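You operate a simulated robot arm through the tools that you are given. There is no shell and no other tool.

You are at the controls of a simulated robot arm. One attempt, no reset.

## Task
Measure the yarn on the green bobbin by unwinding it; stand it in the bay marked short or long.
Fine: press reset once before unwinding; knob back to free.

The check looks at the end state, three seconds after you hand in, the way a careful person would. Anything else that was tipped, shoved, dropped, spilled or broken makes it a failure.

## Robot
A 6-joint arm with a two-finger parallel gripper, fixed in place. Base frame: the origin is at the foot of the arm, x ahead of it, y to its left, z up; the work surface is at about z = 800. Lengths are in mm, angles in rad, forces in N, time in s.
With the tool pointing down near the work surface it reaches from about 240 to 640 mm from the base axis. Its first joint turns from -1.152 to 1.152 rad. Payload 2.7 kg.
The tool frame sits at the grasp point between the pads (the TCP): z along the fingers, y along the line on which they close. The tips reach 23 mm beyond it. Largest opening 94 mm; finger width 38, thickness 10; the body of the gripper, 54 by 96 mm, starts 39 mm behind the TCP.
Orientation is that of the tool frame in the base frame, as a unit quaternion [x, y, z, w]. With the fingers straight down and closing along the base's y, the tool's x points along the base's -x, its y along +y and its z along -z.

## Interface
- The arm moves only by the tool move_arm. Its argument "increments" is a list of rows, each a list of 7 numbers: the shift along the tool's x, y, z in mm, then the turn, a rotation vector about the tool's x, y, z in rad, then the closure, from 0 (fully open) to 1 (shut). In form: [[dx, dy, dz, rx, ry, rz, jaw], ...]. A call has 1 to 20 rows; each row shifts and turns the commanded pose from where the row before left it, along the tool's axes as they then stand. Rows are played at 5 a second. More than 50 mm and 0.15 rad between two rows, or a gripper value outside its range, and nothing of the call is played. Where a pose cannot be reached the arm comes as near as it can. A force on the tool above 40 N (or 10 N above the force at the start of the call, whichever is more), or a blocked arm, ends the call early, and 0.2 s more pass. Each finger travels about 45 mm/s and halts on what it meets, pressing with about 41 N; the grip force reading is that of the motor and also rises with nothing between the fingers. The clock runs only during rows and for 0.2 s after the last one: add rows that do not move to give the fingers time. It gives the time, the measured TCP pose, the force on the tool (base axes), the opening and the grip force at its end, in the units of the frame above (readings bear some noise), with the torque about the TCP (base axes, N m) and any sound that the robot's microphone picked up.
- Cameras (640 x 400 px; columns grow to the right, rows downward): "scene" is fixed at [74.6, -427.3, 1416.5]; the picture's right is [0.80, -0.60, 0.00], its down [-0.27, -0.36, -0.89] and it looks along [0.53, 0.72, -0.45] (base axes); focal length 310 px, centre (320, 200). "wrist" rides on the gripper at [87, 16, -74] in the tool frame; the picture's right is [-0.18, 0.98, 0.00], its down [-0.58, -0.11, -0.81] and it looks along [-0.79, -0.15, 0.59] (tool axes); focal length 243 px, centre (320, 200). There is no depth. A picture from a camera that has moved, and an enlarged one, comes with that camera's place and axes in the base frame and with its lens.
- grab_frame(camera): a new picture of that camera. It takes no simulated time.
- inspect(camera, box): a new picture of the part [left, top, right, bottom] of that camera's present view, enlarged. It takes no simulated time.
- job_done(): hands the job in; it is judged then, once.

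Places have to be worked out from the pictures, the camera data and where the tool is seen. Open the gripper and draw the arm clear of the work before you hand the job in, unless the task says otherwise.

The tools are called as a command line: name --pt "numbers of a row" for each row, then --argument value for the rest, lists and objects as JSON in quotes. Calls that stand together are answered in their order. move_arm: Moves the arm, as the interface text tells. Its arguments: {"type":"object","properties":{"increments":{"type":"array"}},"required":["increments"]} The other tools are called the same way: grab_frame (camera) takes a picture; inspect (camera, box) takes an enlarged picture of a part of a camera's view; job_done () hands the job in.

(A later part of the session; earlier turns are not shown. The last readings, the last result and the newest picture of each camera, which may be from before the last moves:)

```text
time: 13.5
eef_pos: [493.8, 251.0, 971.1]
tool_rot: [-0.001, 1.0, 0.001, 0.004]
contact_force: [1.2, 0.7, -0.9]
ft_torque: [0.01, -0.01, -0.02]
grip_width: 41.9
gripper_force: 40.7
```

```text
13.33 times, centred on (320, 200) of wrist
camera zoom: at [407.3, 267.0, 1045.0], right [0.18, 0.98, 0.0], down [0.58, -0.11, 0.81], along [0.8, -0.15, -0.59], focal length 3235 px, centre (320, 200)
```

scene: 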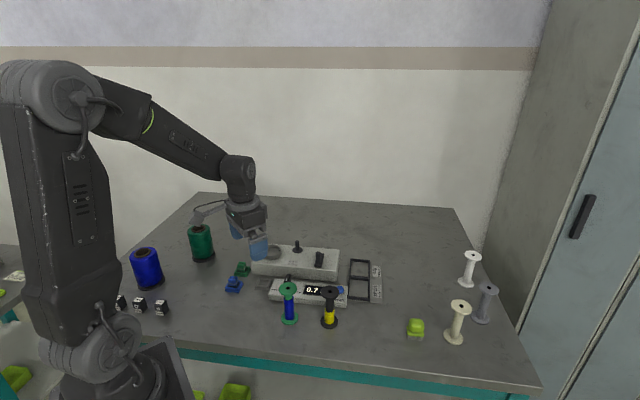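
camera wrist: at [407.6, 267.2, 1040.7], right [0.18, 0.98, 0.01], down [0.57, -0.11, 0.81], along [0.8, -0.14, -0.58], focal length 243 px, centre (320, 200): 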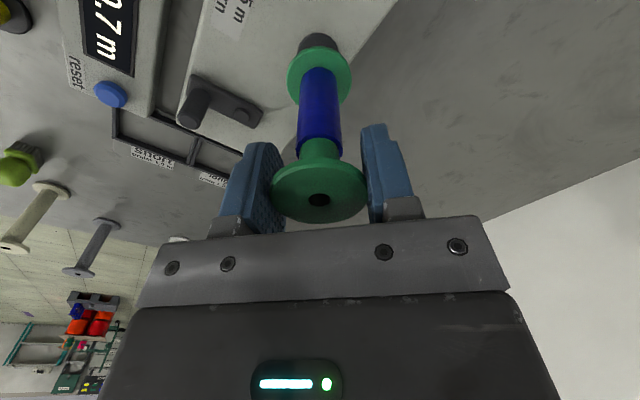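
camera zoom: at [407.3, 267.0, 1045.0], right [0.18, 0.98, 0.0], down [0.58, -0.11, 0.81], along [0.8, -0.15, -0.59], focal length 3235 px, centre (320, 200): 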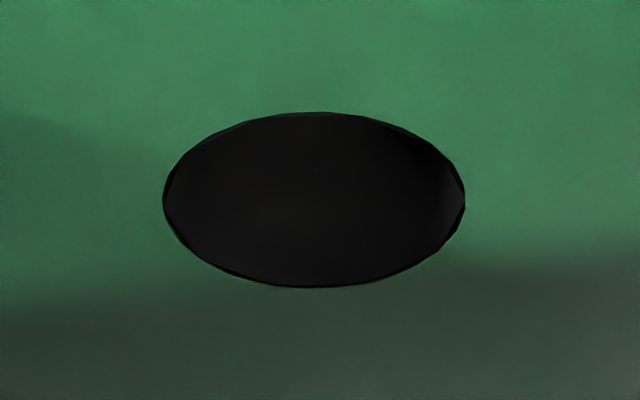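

The dark "hole" on top is only a cap, so the true bore is underneath. The tool is also tilted about 0.008 rad after the contact; I correct that tilt and the residual offset (−0.1, −0.5), then check again.

move_arm --pt "0.1 -0.5 0 0 0.008 0 0.6" --pt "0 0 0 0 0 0 0.6" --pt "0 0 0 0 0 0 0.6"

inspect --camera "scene" --box '[286, 232, 310, 256]'

inspect --camera "wrist" --box '[260, 0, 380, 120]'

inspect --camera "scene" --box '[280, 200, 320, 240]'

```text
time: 14.3
eef_pos: [494.3, 250.5, 971.5]
tool_rot: [-0.001, 1.0, 0.002, -0.001]
contact_force: [-0.2, 0.1, -0.6]
ft_torque: [0.04, 0.0, -0.07]
grip_width: 41.8
gripper_force: 41.1
```

```text
16.00 times, centred on (298, 244) of scene
camera zoom: at [74.6, -427.3, 1416.5], right [0.8, -0.6, 0.0], down [-0.27, -0.36, -0.89], along [0.53, 0.72, -0.45], focal length 4964 px, centre (672, -504)
```

zoom: 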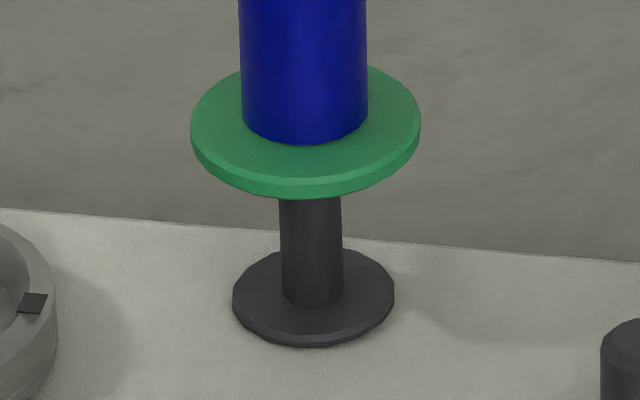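

```text
3.33 times, centred on (320, 60) of wrist
camera zoom: at [408.0, 266.7, 1045.8], right [0.18, 0.98, 0.0], down [0.58, -0.11, 0.81], along [0.79, -0.15, -0.59], focal length 809 px, centre (320, 667)
```

zoom: 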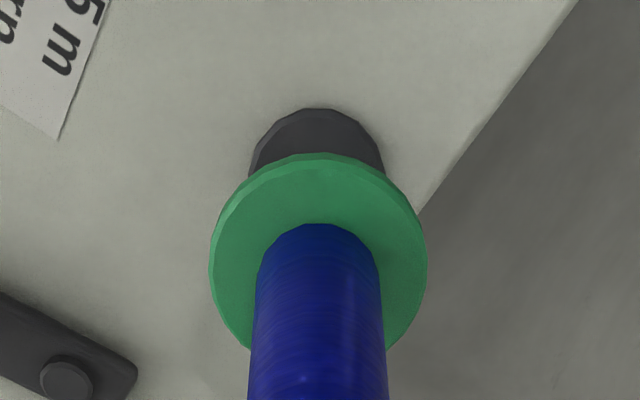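

```text
10.00 times, centred on (300, 220) of scene
camera zoom: at [74.6, -427.3, 1416.5], right [0.8, -0.6, 0.0], down [-0.27, -0.36, -0.89], along [0.53, 0.72, -0.45], focal length 3103 px, centre (520, 0)
```

zoom: 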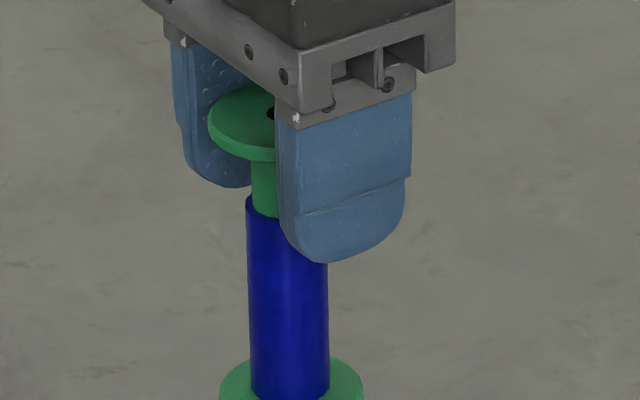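

Residual errors are now ≤0.4 mm. I nudge −0.3 mm in y and lower in 1.5 mm rows to feel for the bore.

move_arm --pt "0 -0.3 1 0 0 0 0.6" --pt "0 0 1.5 0 0 0 0.6" --pt "0 0 1.5 0 0 0 0.6" --pt "0 0 1.5 0 0 0 0.6" --pt "0 0 1.5 0 0 0 0.6" --pt "0 0 0 0 0 0 0.6"

inspect --camera "scene" --box '[286, 232, 310, 256]'

inspect --camera "wrist" --box '[260, 0, 380, 120]'

```text
time: 15.7
eef_pos: [494.5, 250.6, 967.8]
tool_rot: [0.0, 1.0, 0.003, 0.001]
contact_force: [-5.9, -1.5, 21.8]
ft_torque: [-0.14, 0.51, 0.03]
grip_width: 42.2
gripper_force: 40.7
```

```text
16.00 times, centred on (298, 244) of scene
camera zoom: at [74.1, -427.5, 1416.5], right [0.8, -0.6, 0.0], down [-0.27, -0.36, -0.89], along [0.53, 0.72, -0.45], focal length 4964 px, centre (672, -504)
```

zoom: 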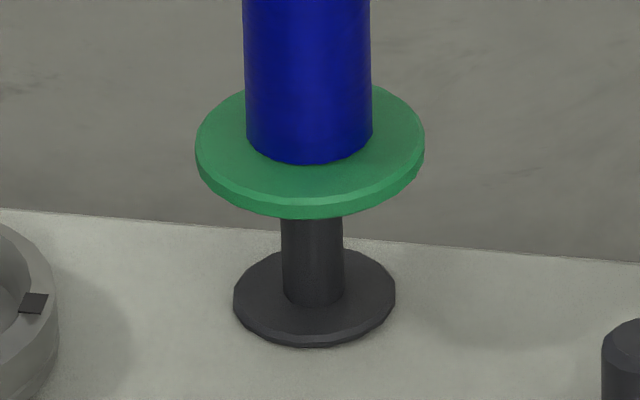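

```text
3.33 times, centred on (320, 60) of wrist
camera zoom: at [407.9, 266.1, 1041.2], right [0.18, 0.98, 0.01], down [0.58, -0.11, 0.81], along [0.8, -0.14, -0.59], focal length 809 px, centre (320, 667)
```

zoom: 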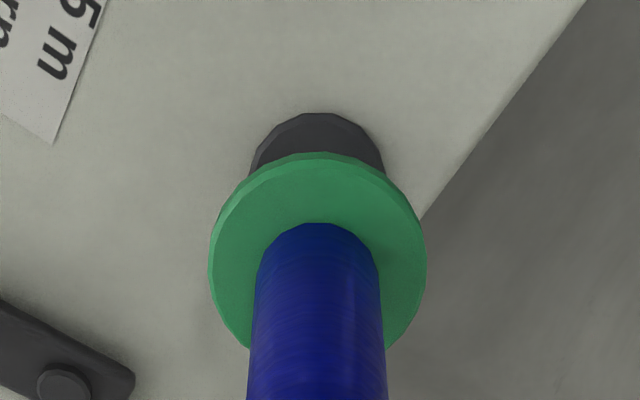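

The bobbin presses on the pin top at 22 N with near-central alignment but has not entered, so the fit must be close. I ease off the load slightly and make a small spiral search (0.6 mm steps).

move_arm --pt "0 0 -1.0 0 0 0 0.6" --pt "-0.6 0 0 0 0 0 0.6" --pt "0 0.6 0 0 0 0 0.6" --pt "0.6 0 0 0 0 0 0.6" --pt "0.6 0 0 0 0 0 0.6"

```text
time: 16.9
eef_pos: [495.4, 251.0, 967.2]
tool_rot: [-0.001, 1.0, 0.003, 0.002]
contact_force: [0.1, -2.5, 23.0]
ft_torque: [-0.16, 0.01, 0.0]
grip_width: 42.0
gripper_force: 41.1
```

Force is still 23 N (no drop), so I continue the ring around the other side.

move_arm --pt "0 -0.6 0 0 0 0 0.6" --pt "0 -0.6 0 0 0 0 0.6" --pt "-0.6 0 0 0 0 0 0.6" --pt "-0.6 0 0 0 0 0 0.6"

inspect --camera "scene" --box '[282, 224, 314, 256]'

```text
time: 17.9
eef_pos: [494.3, 249.7, 967.2]
tool_rot: [0.0, 1.0, 0.002, 0.0]
contact_force: [-0.5, 0.9, 22.7]
ft_torque: [0.07, 0.13, 0.0]
grip_width: 42.6
gripper_force: 40.6
```

```text
12.50 times, centred on (298, 240) of scene
camera zoom: at [74.2, -427.5, 1416.5], right [0.8, -0.6, 0.0], down [-0.27, -0.36, -0.89], along [0.53, 0.72, -0.45], focal length 3878 px, centre (595, -300)
```

zoom: 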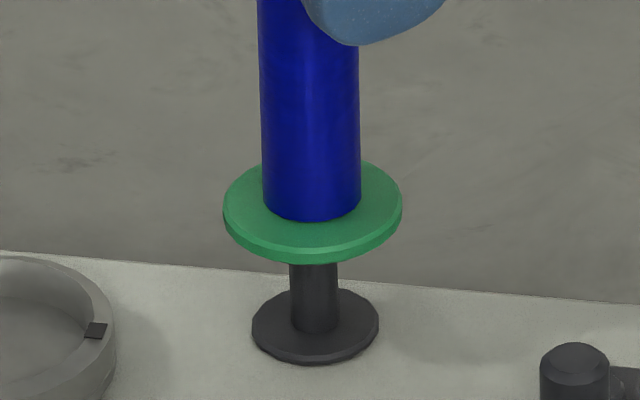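

Still 23 N with no drop, and alignment looks right, so I need to know what the underside looks like. I lift clear, carry the bobbin to open air and tilt the hand so the scene camera can see the bobbin's bottom.

move_arm --pt "0 0 -10 0 0 0 0.6" --pt "0 0 -40 0 0 0 0.6" --pt "0 0 -42 0 0 0 0.6" --pt "0 0 -42 0 0 0 0.6" --pt "14.8 -38 0 0 0 0 0.6" --pt "14.8 -38 0 0 0 0 0.6" --pt "14.8 -38 0 0 0 0 0.6" --pt "14.8 -38 0 0 0 0 0.6" --pt "14.8 -38 0 0 0 0 0.6" --pt "0 0 0 0 0 0 0.6"

grab_frame --camera "scene"

```text
time: 20.1
eef_pos: [421.7, 56.6, 1100.7]
tool_rot: [-0.001, 1.0, 0.001, 0.0]
contact_force: [-0.8, 0.5, -0.6]
ft_torque: [0.03, 0.0, 0.01]
grip_width: 42.6
gripper_force: 41.1
```

```text
taken
```

scene: 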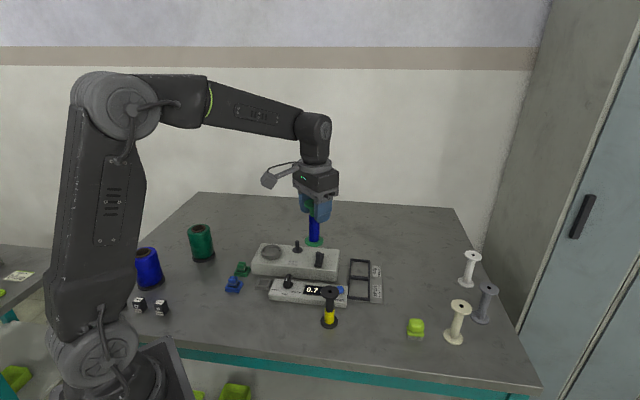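

It hangs safely at z ≈ 1100 over free space. I tilt about tool x in steps, so the bobbin's bottom swings toward the camera's side.

move_arm --pt "0 0 0 0.12 0 0 0.6" --pt "0 0 0 0.12 0 0 0.6" --pt "0 0 0 0.12 0 0 0.6" --pt "0 0 0 0.12 0 0 0.6" --pt "0 0 0 0.12 0 0 0.6" --pt "0 0 0 0.12 0 0 0.6" --pt "0 0 0 0.12 0 0 0.6" --pt "0 0 0 0.12 0 0 0.6" --pt "0 0 0 0 0 0 0.6"

grab_frame --camera "scene"

inspect --camera "scene" --box '[280, 170, 360, 240]'

```text
time: 22.1
eef_pos: [421.3, 58.9, 1099.4]
tool_rot: [0.0, 0.887, -0.462, 0.0]
contact_force: [0.8, -0.4, -0.2]
ft_torque: [0.02, 0.0, 0.01]
grip_width: 42.4
gripper_force: 40.7
```

```text
taken
```

scene: 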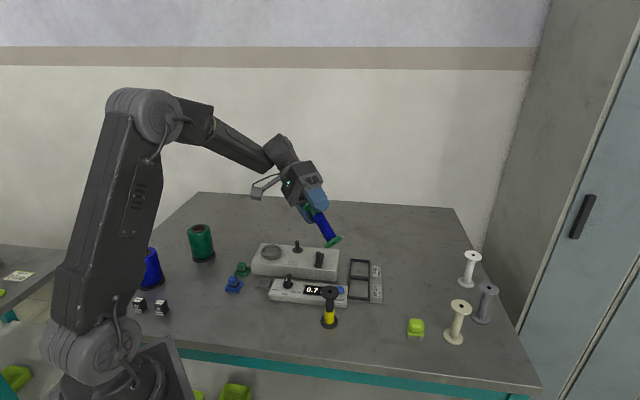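

```text
5.71 times, centred on (320, 205) of scene
camera zoom: at [74.6, -427.3, 1416.5], right [0.8, -0.6, 0.0], down [-0.27, -0.36, -0.89], along [0.53, 0.72, -0.45], focal length 1773 px, centre (320, 171)
```

zoom: 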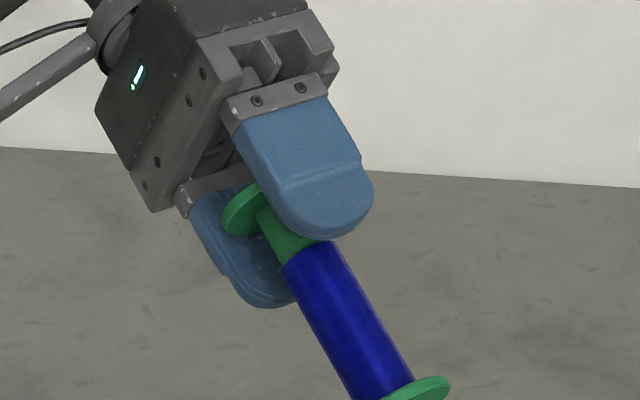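

The bottom is still nearly edge-on, and the grip is steady. I tilt a further 0.5 rad.

move_arm --pt "0 0 0 0.12 0 0 0.6" --pt "0 0 0 0.12 0 0 0.6" --pt "0 0 0 0.12 0 0 0.6" --pt "0 0 0 0.12 0 0 0.6" --pt "0 0 0 0 0 0 0.6"

inspect --camera "scene" --box '[280, 170, 360, 240]'

inspect --camera "scene" --box '[315, 205, 355, 240]'

```text
time: 23.3
eef_pos: [421.4, 60.0, 1098.9]
tool_rot: [-0.001, 0.752, -0.659, 0.0]
contact_force: [0.5, 0.1, 0.3]
ft_torque: [-0.01, 0.0, -0.03]
grip_width: 42.6
gripper_force: 41.1
```

```text
5.71 times, centred on (320, 205) of scene
camera zoom: at [74.6, -427.3, 1416.5], right [0.8, -0.6, 0.0], down [-0.27, -0.36, -0.89], along [0.53, 0.72, -0.45], focal length 1773 px, centre (320, 171)
```

zoom: 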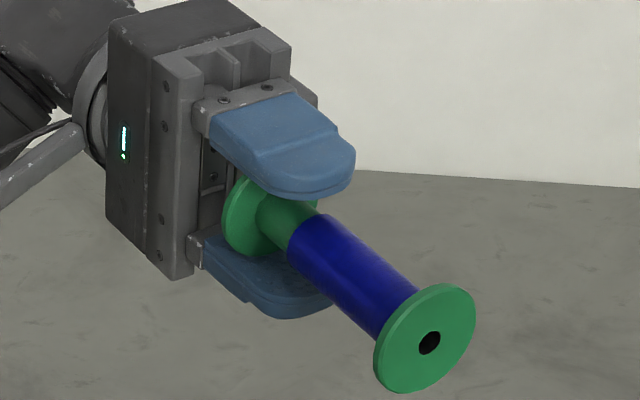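

```text
11.43 times, centred on (335, 222) of scene
camera zoom: at [74.6, -427.3, 1416.5], right [0.8, -0.6, 0.0], down [-0.27, -0.36, -0.89], along [0.53, 0.72, -0.45], focal length 3546 px, centre (149, -57)
```

zoom: 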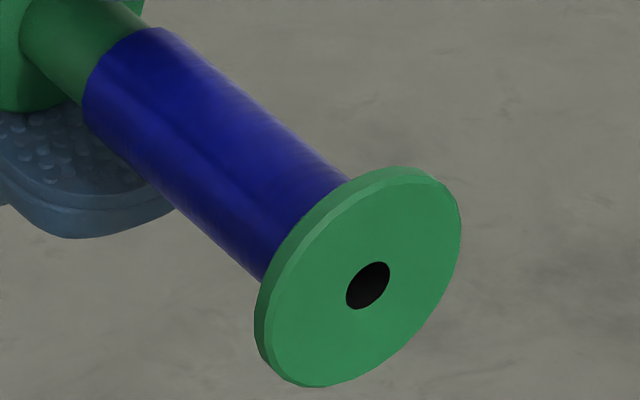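

The underside shows the same 10 mm hole, too small for the 12 mm post, so the bobbin doesn't go on that post. The ring cup (inner ≈ 51 mm, with a black turn mark) fits the 44 mm flange, so that must be the turning seat. I tilt back to vertical.

move_arm --pt "0 0 0 -0.12 0 0 0.6" --pt "0 0 0 -0.12 0 0 0.6" --pt "0 0 0 -0.12 0 0 0.6" --pt "0 0 0 -0.12 0 0 0.6" --pt "0 0 0 -0.12 0 0 0.6" --pt "0 0 0 -0.12 0 0 0.6" --pt "0 0 0 -0.12 0 0 0.6" --pt "0 0 0 -0.12 0 0 0.6" --pt "0 0 0 -0.12 0 0 0.6" --pt "0 0 0 -0.12 0 0 0.6" --pt "0 0 0 -0.12 0 0 0.6" --pt "0 0 0 -0.12 0 0 0.6" --pt "0 0 0 0 0 0 0.6"

inspect --camera "scene" --box '[240, 220, 360, 310]'

inspect --camera "scene" --box '[256, 236, 288, 260]'

```text
time: 26.1
eef_pos: [422.0, 60.0, 1099.4]
tool_rot: [-0.001, 1.0, 0.003, 0.001]
contact_force: [0.8, 0.2, -0.9]
ft_torque: [0.02, -0.02, 0.02]
grip_width: 42.6
gripper_force: 41.4
```

```text
4.44 times, centred on (300, 265) of scene
camera zoom: at [74.6, -427.3, 1416.5], right [0.8, -0.6, 0.0], down [-0.27, -0.36, -0.89], along [0.53, 0.72, -0.45], focal length 1379 px, centre (409, -89)
```

zoom: 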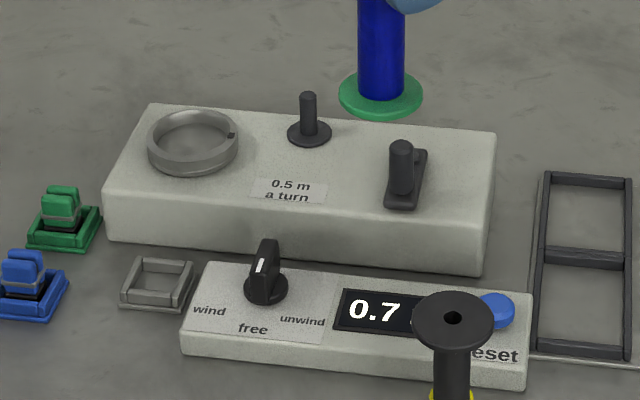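

```text
16.00 times, centred on (272, 248) of scene
camera zoom: at [74.6, -427.3, 1416.5], right [0.8, -0.6, 0.0], down [-0.27, -0.36, -0.89], along [0.53, 0.72, -0.45], focal length 4964 px, centre (1088, -568)
```

zoom: 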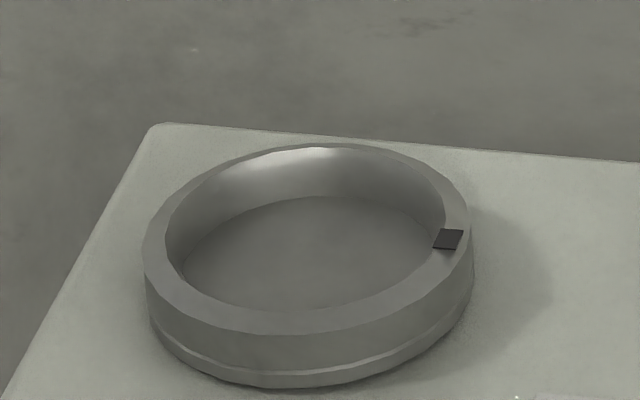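

The cup is a turntable (64 mm outside, 54 mm inside, about 12 mm deep), centre ≈ (420, 284) in the robot frame. I carry the bobbin above it with its bottom at about z 897 and check alignment.

move_arm --pt "0.4 44.8 0 0 0 0 0.6" --pt "0.4 44.8 0 0 0 0 0.6" --pt "0.4 44.8 0 0 0 0 0.6" --pt "0.3 44.8 0 0 0 0 0.6" --pt "0.3 44.8 0 0 0 0 0.6" --pt "0 0 37 0 0 0 0.6" --pt "0 0 37 0 0 0 0.6" --pt "0 0 35 0 0 0 0.6" --pt "0 0 0 0 0 0 0.6"

inspect --camera "scene" --box '[250, 225, 292, 260]'

grab_frame --camera "wrist"

inspect --camera "wrist" --box '[250, 0, 390, 120]'

```text
time: 28.1
eef_pos: [420.3, 283.3, 988.4]
tool_rot: [-0.001, 1.0, 0.001, 0.001]
contact_force: [-0.2, 0.3, -1.5]
ft_torque: [-0.03, 0.01, -0.01]
grip_width: 42.6
gripper_force: 41.3
```

```text
11.43 times, centred on (271, 242) of scene
camera zoom: at [74.6, -427.3, 1416.5], right [0.8, -0.6, 0.0], down [-0.27, -0.36, -0.89], along [0.53, 0.72, -0.45], focal length 3546 px, centre (880, -286)
```

zoom: 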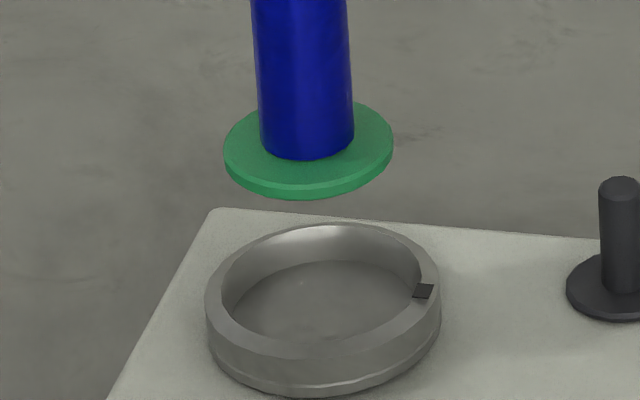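

```text
taken
camera wrist: at [334.1, 299.5, 1063.7], right [0.18, 0.98, 0.0], down [0.58, -0.11, 0.81], along [0.79, -0.14, -0.59], focal length 243 px, centre (320, 200)
```

wrist: 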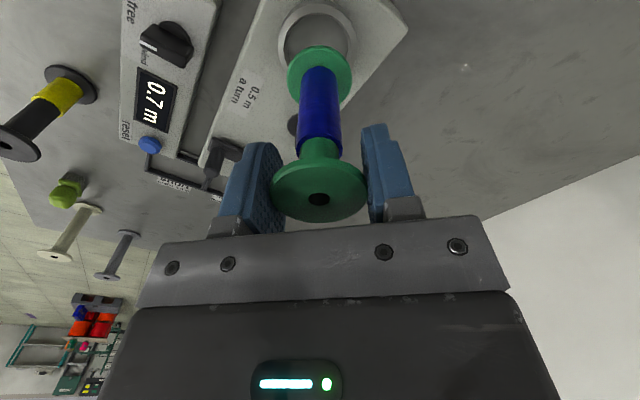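

```text
3.33 times, centred on (320, 60) of wrist
camera zoom: at [334.1, 299.5, 1063.7], right [0.18, 0.98, 0.0], down [0.58, -0.11, 0.81], along [0.79, -0.14, -0.59], focal length 809 px, centre (320, 667)
```

zoom: 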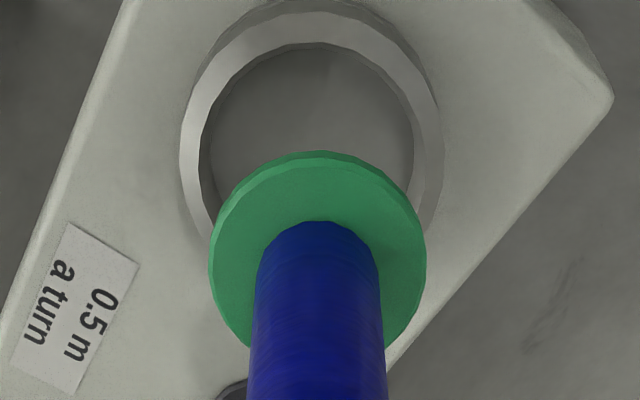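

The bobbin is within about 1.6 mm of the cup axis. I correct by (−0.3, −1.5), lower 30 mm and look again.

move_arm --pt "0.3 -1.5 0 0 0 0 0.6" --pt "0 0 15 0 0 0 0.6" --pt "0 0 13 0 0 0 0.6" --pt "0 0 0 0 0 0 0.6"

inspect --camera "scene" --box '[250, 225, 292, 260]'

inspect --camera "wrist" --box '[250, 0, 390, 120]'

```text
time: 29.1
eef_pos: [418.3, 282.0, 961.6]
tool_rot: [0.0, 1.0, 0.0, 0.0]
contact_force: [0.2, 0.0, -0.6]
ft_torque: [0.0, 0.01, 0.01]
grip_width: 42.1
gripper_force: 41.0
```

```text
11.43 times, centred on (271, 242) of scene
camera zoom: at [74.6, -427.3, 1416.5], right [0.8, -0.6, 0.0], down [-0.27, -0.36, -0.89], along [0.53, 0.72, -0.45], focal length 3546 px, centre (880, -286)
```

zoom: 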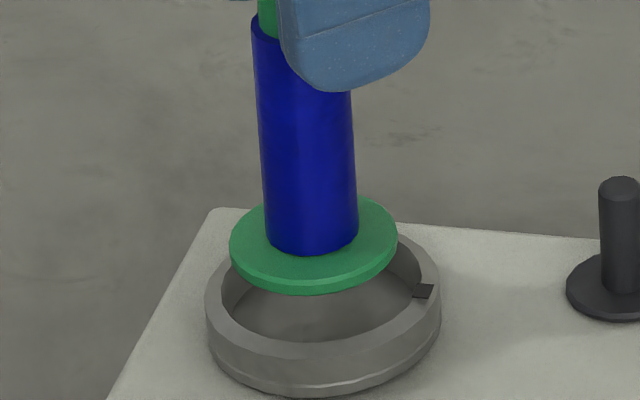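

```text
3.33 times, centred on (320, 60) of wrist
camera zoom: at [332.4, 297.8, 1035.9], right [0.18, 0.98, 0.0], down [0.58, -0.11, 0.81], along [0.79, -0.15, -0.59], focal length 809 px, centre (320, 667)
```

zoom: 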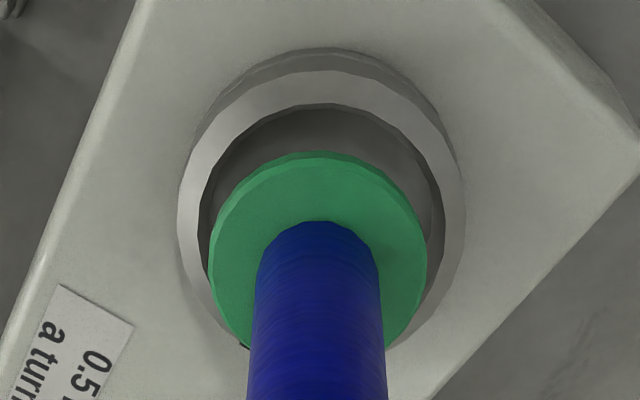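

Now about 2 mm short in x; I correct (+2.2, +0.3) and lower into the cup in small rows.

move_arm --pt "-2.2 0.3 0 0 0 0 0.6" --pt "0 0 4 0 0 0 0.6" --pt "0 0 4 0 0 0 0.6" --pt "0 0 4 0 0 0 0.6" --pt "0 0 4 0 0 0 0.6" --pt "0 0 0 0 0 0 0.6"

inspect --camera "scene" --box '[250, 225, 292, 260]'

inspect --camera "wrist" --box '[250, 0, 390, 120]'

```text
time: 30.5
eef_pos: [420.9, 282.5, 946.8]
tool_rot: [-0.001, 1.0, 0.001, 0.001]
contact_force: [0.0, -0.3, -1.6]
ft_torque: [0.01, 0.04, 0.01]
grip_width: 42.6
gripper_force: 41.0
```

```text
11.43 times, centred on (271, 242) of scene
camera zoom: at [74.6, -427.3, 1416.5], right [0.8, -0.6, 0.0], down [-0.27, -0.36, -0.89], along [0.53, 0.72, -0.45], focal length 3546 px, centre (880, -286)
```

zoom: 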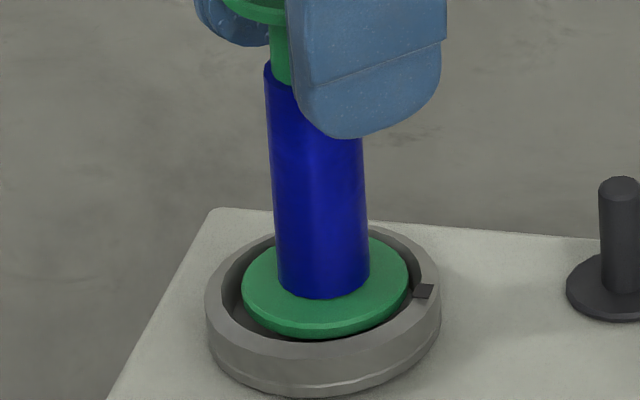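

```text
3.33 times, centred on (320, 60) of wrist
camera zoom: at [335.0, 298.4, 1020.7], right [0.18, 0.98, 0.0], down [0.58, -0.11, 0.81], along [0.79, -0.15, -0.59], focal length 809 px, centre (320, 667)
```

zoom: 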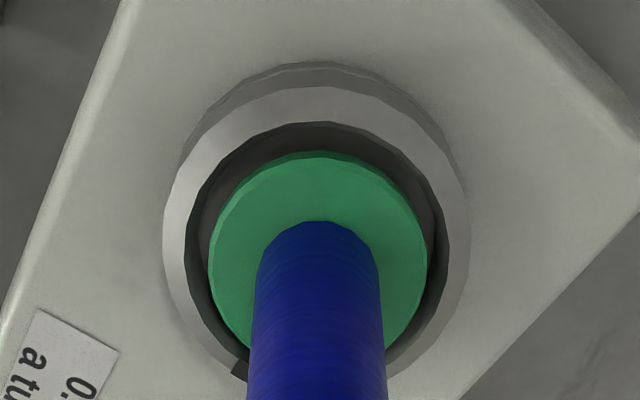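

The flange is centred inside the rim. I continue lowering in 2 mm rows until the floor is felt.

move_arm --pt "0 0 2.5 0 0 0 0.6" --pt "0 0 2.5 0 0 0 0.6" --pt "0 0 2.5 0 0 0 0.6" --pt "0 0 2 0 0 0 0.6" --pt "0 0 0 0 0 0 0.6"

inspect --camera "scene" --box '[250, 225, 292, 260]'

```text
time: 31.7
eef_pos: [421.0, 283.7, 940.4]
tool_rot: [-0.002, 1.0, 0.004, 0.003]
contact_force: [-7.5, 1.9, 28.0]
ft_torque: [-0.05, 0.24, 0.04]
grip_width: 42.6
gripper_force: 41.4
```

```text
11.43 times, centred on (271, 242) of scene
camera zoom: at [74.0, -427.5, 1416.5], right [0.8, -0.6, 0.0], down [-0.27, -0.36, -0.89], along [0.53, 0.72, -0.45], focal length 3546 px, centre (880, -286)
```

zoom: 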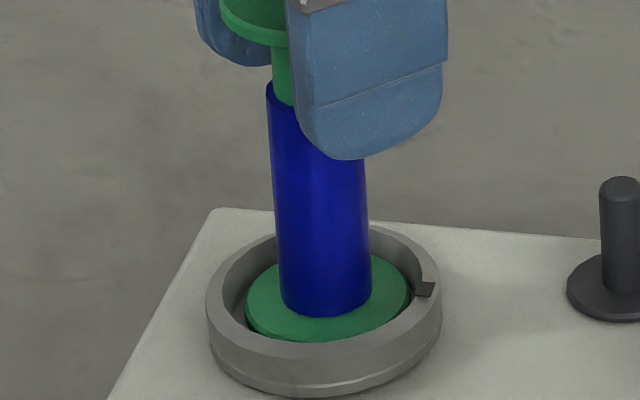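

It stands on the cup floor (28 N reaction). I relieve the load by 2.5 mm, then open the fingers slowly and check.

move_arm --pt "0 0 -2.3 0 0 0 0.6" --pt "0 0 0 0 0 0 0.6"

move_arm --pt "0 0 0 0 0 0 0.45" --pt "0 0 0 0 0 0 0.3" --pt "0 0 0 0 0 0 0.1" --pt "0 0 0 0 0 0 0" --pt "0 0 0 0 0 0 0"

inspect --camera "scene" --box '[245, 210, 305, 262]'

grab_frame --camera "wrist"

```text
time: 32.3
eef_pos: [421.2, 281.3, 939.6]
tool_rot: [0.0, 1.0, 0.002, 0.002]
contact_force: [0.0, 2.9, 16.2]
ft_torque: [0.16, -0.3, -0.01]
grip_width: 42.4
gripper_force: 40.8
```

```text
time: 33.5
eef_pos: [420.9, 282.1, 939.1]
tool_rot: [-0.002, 1.0, 0.001, 0.0]
contact_force: [-1.1, -0.3, 0.0]
ft_torque: [0.02, 0.02, -0.03]
grip_width: 94.1
gripper_force: 0.1
```

```text
7.69 times, centred on (275, 236) of scene
camera zoom: at [74.6, -427.3, 1416.5], right [0.8, -0.6, 0.0], down [-0.27, -0.36, -0.89], along [0.53, 0.72, -0.45], focal length 2387 px, centre (666, -77)
```

zoom: 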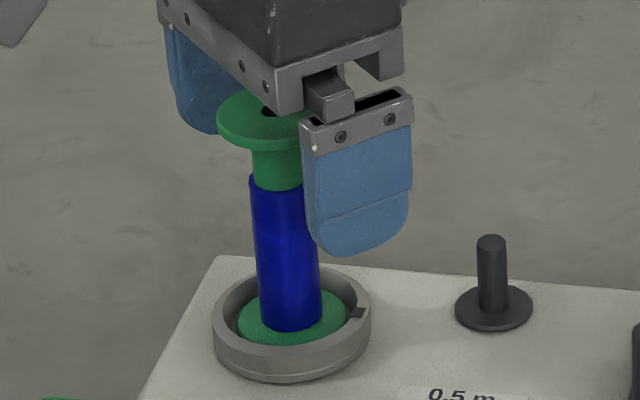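

```text
taken
camera wrist: at [334.9, 297.6, 1013.9], right [0.18, 0.98, 0.0], down [0.58, -0.11, 0.81], along [0.79, -0.15, -0.59], focal length 243 px, centre (320, 200)
```

wrist: 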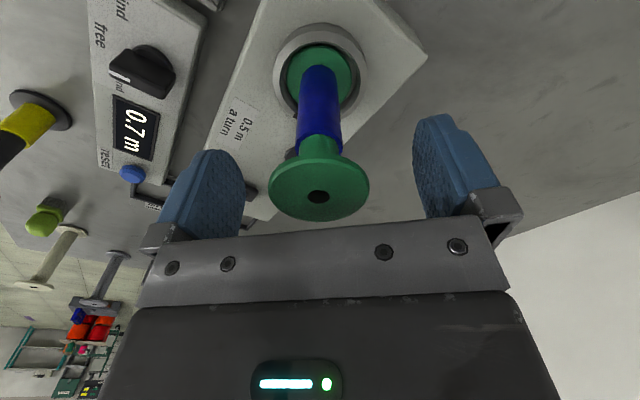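

The bobbin stands free in the cup. Next is the reset press while the knob is still on free: I rise clear, close the fingers and fly to above the button at about (500.5, 51.5).

move_arm --pt "0 0 -30 0 0 0 0" --pt "0 0 -35 0 0 0 0" --pt "-15.9 -46.1 0 0 0 0 0.3" --pt "-15.9 -46.1 0 0 0 0 0.6" --pt "-15.9 -46.1 0 0 0 0 1" --pt "-15.9 -46.1 0 0 0 0 1" --pt "-15.9 -46.1 0 0 0 0 1" --pt "0 0 30 0 0 0 1" --pt "0 0 30 0 0 0 1" --pt "0 0 0 0 0 0 1" --pt "0 0 0 0 0 0 1"

grab_frame --camera "wrist"

inspect --camera "scene" --box '[240, 210, 380, 320]'

```text
time: 35.9
eef_pos: [501.6, 52.4, 944.8]
tool_rot: [-0.001, 1.0, 0.002, 0.0]
contact_force: [0.1, 0.4, 0.4]
ft_torque: [0.02, 0.0, 0.0]
grip_width: 0.0
gripper_force: 41.3
```

```text
taken
camera wrist: at [416.2, 67.8, 1018.7], right [0.18, 0.98, 0.0], down [0.58, -0.11, 0.81], along [0.79, -0.15, -0.59], focal length 243 px, centre (320, 200)
```

wrist: 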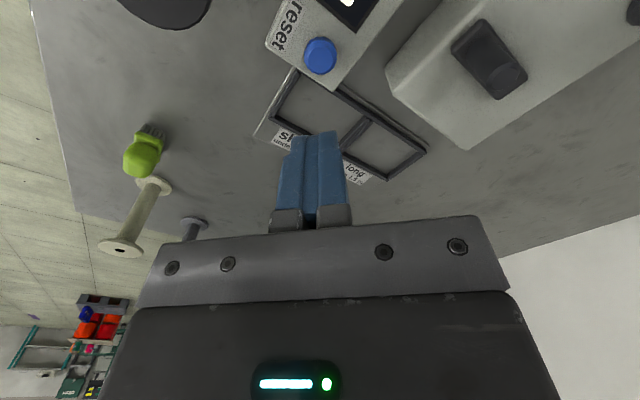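

```text
3.64 times, centred on (310, 265) of scene
camera zoom: at [74.6, -427.3, 1416.5], right [0.8, -0.6, 0.0], down [-0.27, -0.36, -0.89], along [0.53, 0.72, -0.45], focal length 1128 px, centre (356, -36)
```

zoom: 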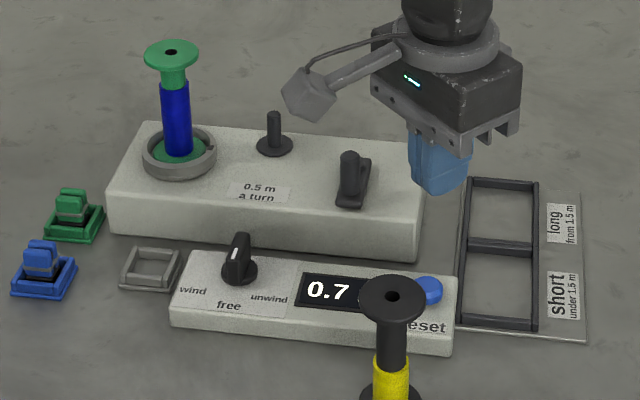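

The button sits right under the closed fingertips (within 2 mm). I descend to z ≈ 865, then approach in small steps.

move_arm --pt "2 0 40 0 0 0 1" --pt "0 0 38 0 0 0 1" --pt "0 0 0 0 0 0 1"

grab_frame --camera "wrist"

inspect --camera "scene" --box '[290, 250, 390, 320]'

```text
time: 36.7
eef_pos: [500.5, 52.1, 864.9]
tool_rot: [0.0, 1.0, 0.002, 0.0]
contact_force: [-0.9, 0.4, 0.8]
ft_torque: [-0.02, 0.01, 0.01]
grip_width: 0.2
gripper_force: 40.6
```

```text
taken
camera wrist: at [414.3, 67.6, 938.7], right [0.18, 0.98, 0.0], down [0.58, -0.11, 0.81], along [0.79, -0.15, -0.59], focal length 243 px, centre (320, 200)
```

wrist: 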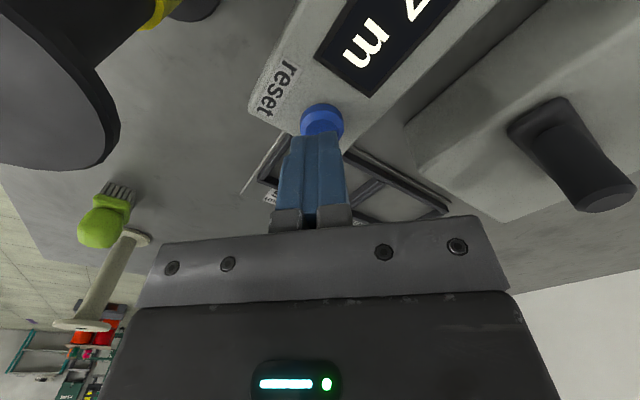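

```text
5.71 times, centred on (340, 285) of scene
camera zoom: at [74.6, -427.3, 1416.5], right [0.8, -0.6, 0.0], down [-0.27, -0.36, -0.89], along [0.53, 0.72, -0.45], focal length 1773 px, centre (206, -286)
```

zoom: 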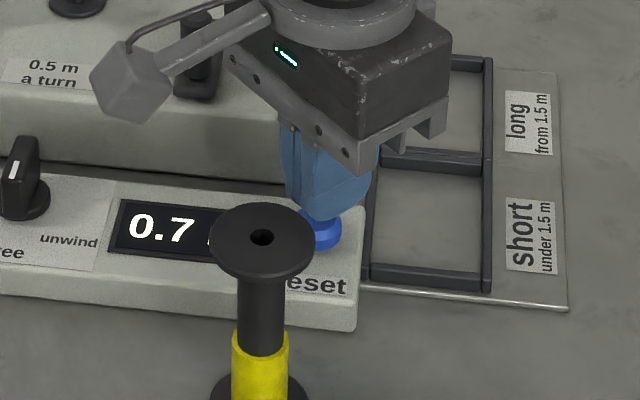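

The tips are above the button with about 12–15 mm to go. I lower in 2 mm rows and check the display after.

move_arm --pt "0 0 2 0 0 0 1" --pt "0 0 2 0 0 0 1" --pt "0 0 2 0 0 0 1" --pt "0 0 2 0 0 0 1" --pt "0 0 2 0 0 0 1" --pt "0 0 2 0 0 0 1"

inspect --camera "scene" --box '[290, 250, 390, 320]'

```text
time: 38.1
eef_pos: [498.8, 52.3, 854.3]
tool_rot: [-0.001, 1.0, 0.002, 0.0]
contact_force: [-0.8, 0.3, 2.1]
ft_torque: [0.0, 0.02, 0.01]
grip_width: 0.0
gripper_force: 41.0
heard: click
```

```text
5.71 times, centred on (340, 285) of scene
camera zoom: at [74.5, -427.3, 1416.5], right [0.8, -0.6, 0.0], down [-0.27, -0.36, -0.89], along [0.53, 0.72, -0.45], focal length 1773 px, centre (206, -286)
```

zoom: 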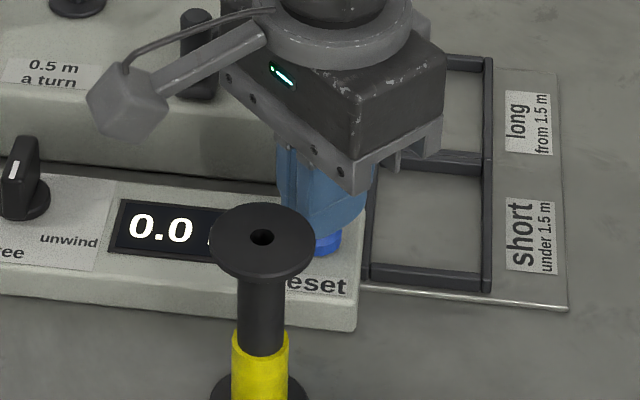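

A click sounded and the display reads 0.0: the single reset is done. I rise straight up, then go above the knob at about (398, 155) with the fingers opening.

move_arm --pt "0 0 -10 0 0 0 1" --pt "0 0 -45 0 0 0 1" --pt "0 0 -48 0 0 0 1" --pt "34 34.3 0 0 0 0 0.5" --pt "34 34.3 0 0 0 0 0.3" --pt "34 34.3 0 0 0 0 0.3" --pt "0 0 0 0 0 0 0.3"

move_arm --pt "0 0 0 0 0 -0.131 0.3" --pt "0 0 0 0 0 -0.131 0.3" --pt "0 0 0 0 0 -0.131 0.3" --pt "0 0 0 0 0 -0.131 0.3" --pt "0 0 0 0 0 -0.131 0.3" --pt "0 0 0 0 0 -0.131 0.3" --pt "0 0 0 0 0 0 0.3"

grab_frame --camera "wrist"

inspect --camera "scene" --box '[240, 210, 380, 320]'

```text
time: 39.7
eef_pos: [393.9, 155.2, 957.7]
tool_rot: [-0.001, 1.0, 0.002, 0.0]
contact_force: [0.5, -0.1, -0.2]
ft_torque: [-0.05, 0.01, -0.02]
grip_width: 66.0
gripper_force: 0.2
```

```text
time: 41.3
eef_pos: [397.0, 155.9, 956.4]
tool_rot: [-0.385, 0.923, 0.001, 0.001]
contact_force: [-0.4, 0.4, 0.3]
ft_torque: [-0.01, -0.02, -0.02]
grip_width: 65.7
gripper_force: 0.0
```

```text
taken
camera wrist: at [324.5, 105.2, 1031.2], right [-0.57, 0.82, 0.0], down [0.49, 0.33, 0.81], along [0.66, 0.46, -0.59], focal length 243 px, centre (320, 200)
```

wrist: 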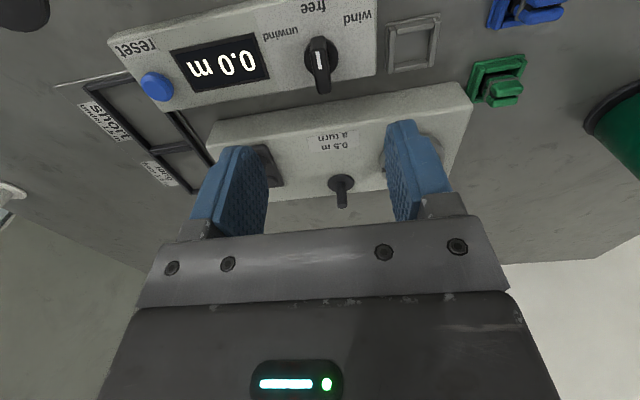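

```text
3.64 times, centred on (310, 265) of scene
camera zoom: at [74.6, -427.3, 1416.5], right [0.8, -0.6, 0.0], down [-0.27, -0.36, -0.89], along [0.53, 0.72, -0.45], focal length 1128 px, centre (356, -36)
```

zoom: 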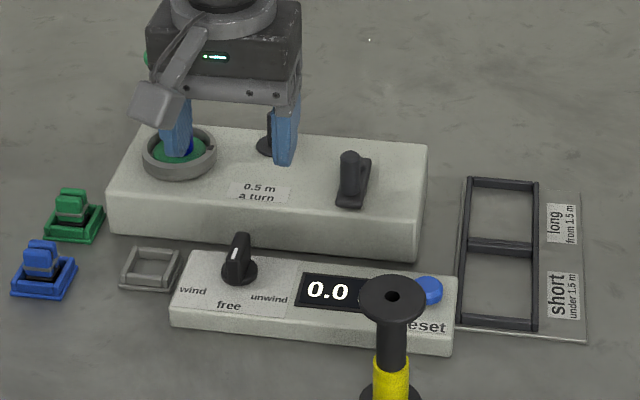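

The hand is now squared to the counter and the knob lies on the image's centre column. I zoom in for its exact place, blade direction and height.

inspect --camera "wrist" --box '[270, 0, 370, 110]'

inspect --camera "scene" --box '[278, 264, 318, 300]'

```text
3.64 times, centred on (320, 55) of wrist
camera zoom: at [324.5, 105.2, 1031.2], right [-0.57, 0.82, 0.0], down [0.49, 0.33, 0.81], along [0.66, 0.46, -0.59], focal length 882 px, centre (320, 727)
```

zoom: 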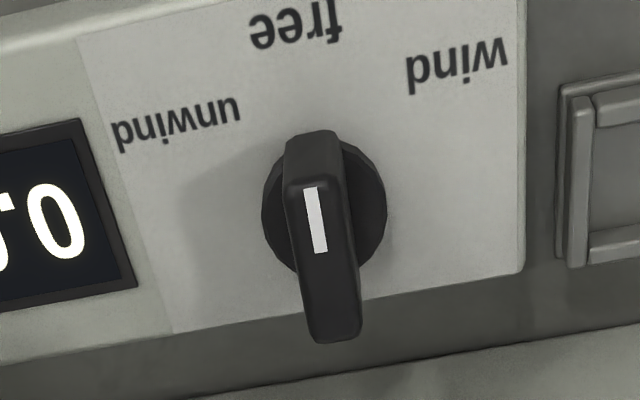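

```text
11.11 times, centred on (298, 282) of scene
camera zoom: at [74.6, -427.3, 1416.5], right [0.8, -0.6, 0.0], down [-0.27, -0.36, -0.89], along [0.53, 0.72, -0.45], focal length 3447 px, centre (564, -711)
```

zoom: 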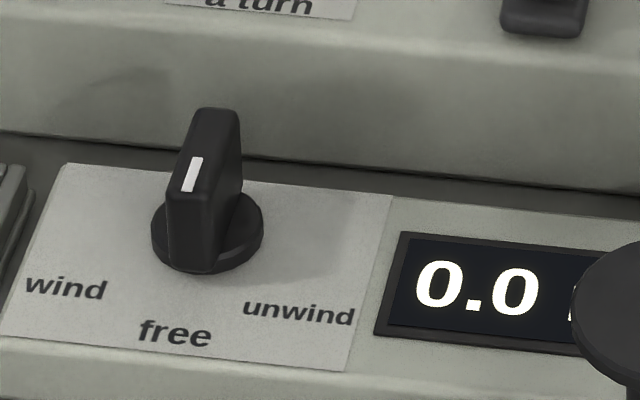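

Knob axis ≈ (397.5, 156.5), blade about 12 mm thick with its top ≈ z 846, pointing squarely to free. I shift by about 1 mm and descend so the fingertips straddle the blade (TCP z ≈ 854).

move_arm --pt "-0.8 1 40 0 0 0 0.3" --pt "0 0 40 0 0 0 0.3" --pt "0 0 15 0 0 0 0.3" --pt "0 0 0 0 0 0 0.3"

grab_frame --camera "wrist"

inspect --camera "scene" --box '[270, 250, 330, 300]'

```text
time: 42.3
eef_pos: [395.6, 156.0, 862.5]
tool_rot: [-0.385, 0.923, 0.001, 0.002]
contact_force: [-0.2, -0.6, 0.3]
ft_torque: [0.01, 0.01, 0.02]
grip_width: 65.7
gripper_force: 0.1
```

```text
taken
camera wrist: at [324.2, 106.4, 936.2], right [-0.57, 0.82, 0.0], down [0.49, 0.33, 0.81], along [0.66, 0.46, -0.59], focal length 243 px, centre (320, 200)
```

wrist: 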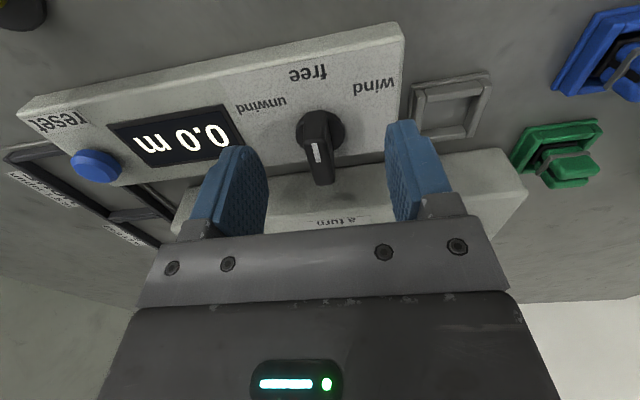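

```text
8.00 times, centred on (300, 275) of scene
camera zoom: at [74.6, -427.3, 1416.5], right [0.8, -0.6, 0.0], down [-0.27, -0.36, -0.89], along [0.53, 0.72, -0.45], focal length 2482 px, centre (480, -400)
```

zoom: 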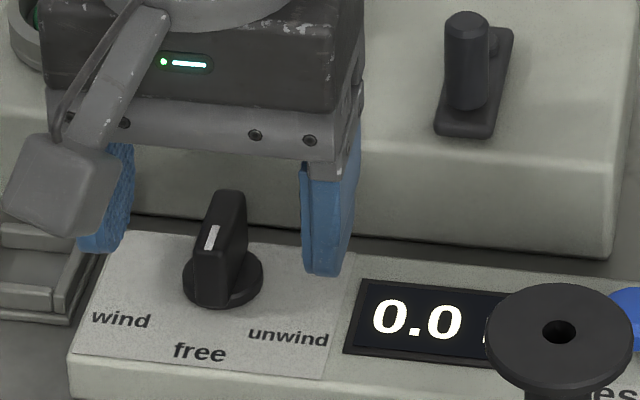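

The blade sits midway between the fingers. I lower 7 mm more and close gently on it.

move_arm --pt "0 0 4 0 0 0 0.3" --pt "0 0 3.5 0 0 0 0.3" --pt "0 0 0 0 0 0 0.6" --pt "0 0 0 0 0 0 0.8" --pt "0 0 0 0 0 0 0.9" --pt "0 0 0 0 0 0 0.93" --pt "0 0 0 0 0 0 0.93" --pt "0 0 0 0 0 0 0.93"

grab_frame --camera "wrist"

inspect --camera "scene" --box '[270, 250, 330, 300]'

```text
time: 44.1
eef_pos: [396.9, 156.3, 854.7]
tool_rot: [-0.385, 0.923, 0.001, 0.0]
contact_force: [5.7, -4.2, -3.7]
ft_torque: [-0.29, -0.29, 0.01]
grip_width: 12.0
gripper_force: 45.0
```

```text
taken
camera wrist: at [324.3, 106.3, 928.2], right [-0.57, 0.82, 0.0], down [0.49, 0.33, 0.81], along [0.66, 0.46, -0.59], focal length 243 px, centre (320, 200)
```

wrist: 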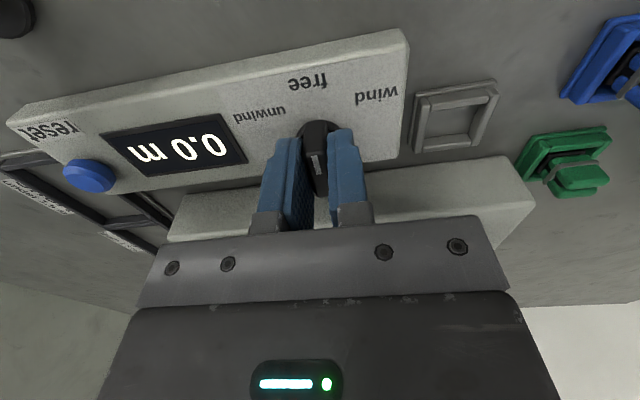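

```text
8.00 times, centred on (300, 275) of scene
camera zoom: at [74.7, -427.4, 1416.5], right [0.8, -0.6, 0.0], down [-0.27, -0.36, -0.89], along [0.53, 0.72, -0.45], focal length 2482 px, centre (480, -400)
```

zoom: 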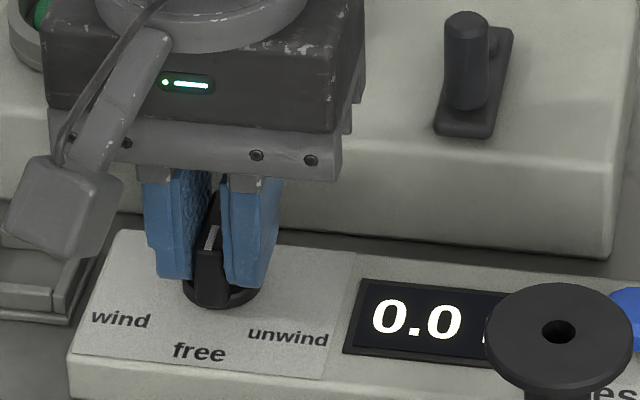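

The blade is gripped (12 mm) with a 7 N side load, so I shift 1 mm to relieve it, then turn counter-clockwise from above (toward unwind) 0.4 rad and check.

move_arm --pt "0 -1.0 0 0 0 0 0.93" --pt "0 0 0 0 0 -0.1 0.93" --pt "0 0 0 0 0 -0.1 0.93" --pt "0 0 0 0 0 -0.1 0.93" --pt "0 0 0 0 0 -0.1 0.93"

inspect --camera "scene" --box '[270, 250, 330, 300]'

grab_frame --camera "wrist"

```text
time: 45.3
eef_pos: [397.8, 156.5, 854.2]
tool_rot: [-0.56, 0.828, 0.001, 0.001]
contact_force: [8.7, 5.7, -24.4]
ft_torque: [-0.2, -0.38, 0.03]
grip_width: 11.9
gripper_force: 44.6
```

```text
8.00 times, centred on (300, 275) of scene
camera zoom: at [75.1, -427.1, 1416.6], right [0.8, -0.6, 0.0], down [-0.27, -0.36, -0.89], along [0.53, 0.72, -0.45], focal length 2482 px, centre (480, -400)
```

zoom: 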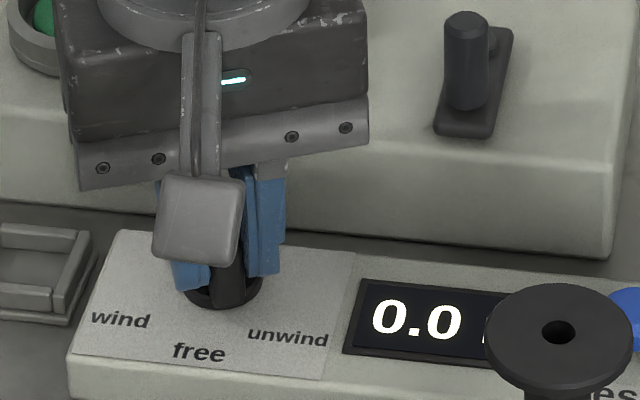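

```text
taken
camera wrist: at [350.3, 81.5, 928.2], right [-0.84, 0.54, 0.0], down [0.32, 0.5, 0.81], along [0.43, 0.68, -0.59], focal length 243 px, centre (320, 200)
```

wrist: 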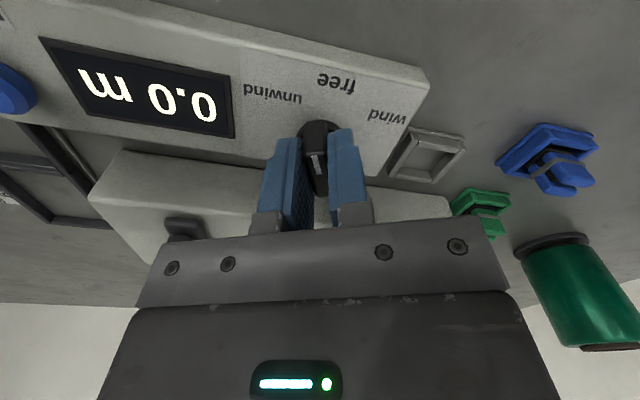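

The knob follows (22.8° turned so far, with little torque), but there is a 24 N downward pull on the tool. I lower the command 2 mm to relieve it and keep turning 0.3 rad.

move_arm --pt "0 0 2 0 0 0 0.93" --pt "0 0 0.5 0 0 -0.1 0.93" --pt "0 0 0 0 0 -0.1 0.93" --pt "0 0 0 0 0 -0.1 0.93"

grab_frame --camera "wrist"

inspect --camera "scene" --box '[270, 250, 330, 300]'

```text
time: 46.3
eef_pos: [397.5, 155.6, 853.6]
tool_rot: [-0.677, 0.736, 0.001, 0.002]
contact_force: [-3.7, -14.9, 34.9]
ft_torque: [-0.05, 0.37, 0.01]
grip_width: 12.0
gripper_force: 45.1
```

```text
taken
camera wrist: at [374.5, 71.0, 927.2], right [-0.96, 0.26, 0.0], down [0.15, 0.57, 0.81], along [0.21, 0.78, -0.59], focal length 243 px, centre (320, 200)
```

wrist: 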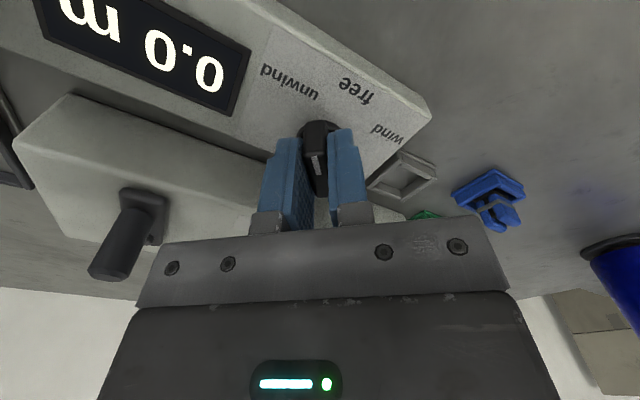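

```text
8.00 times, centred on (300, 275) of scene
camera zoom: at [74.0, -427.9, 1416.4], right [0.8, -0.6, 0.0], down [-0.27, -0.36, -0.89], along [0.53, 0.72, -0.45], focal length 2482 px, centre (480, -400)
```

zoom: 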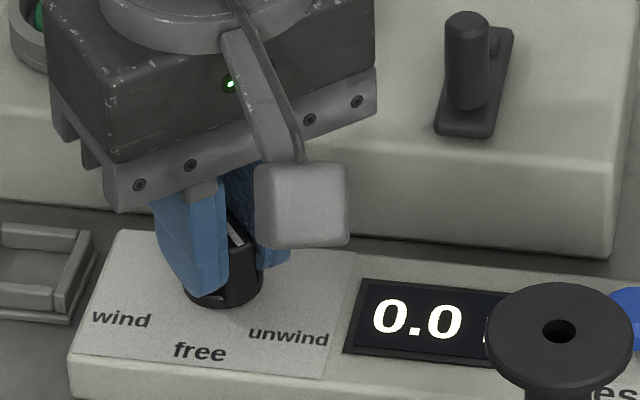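

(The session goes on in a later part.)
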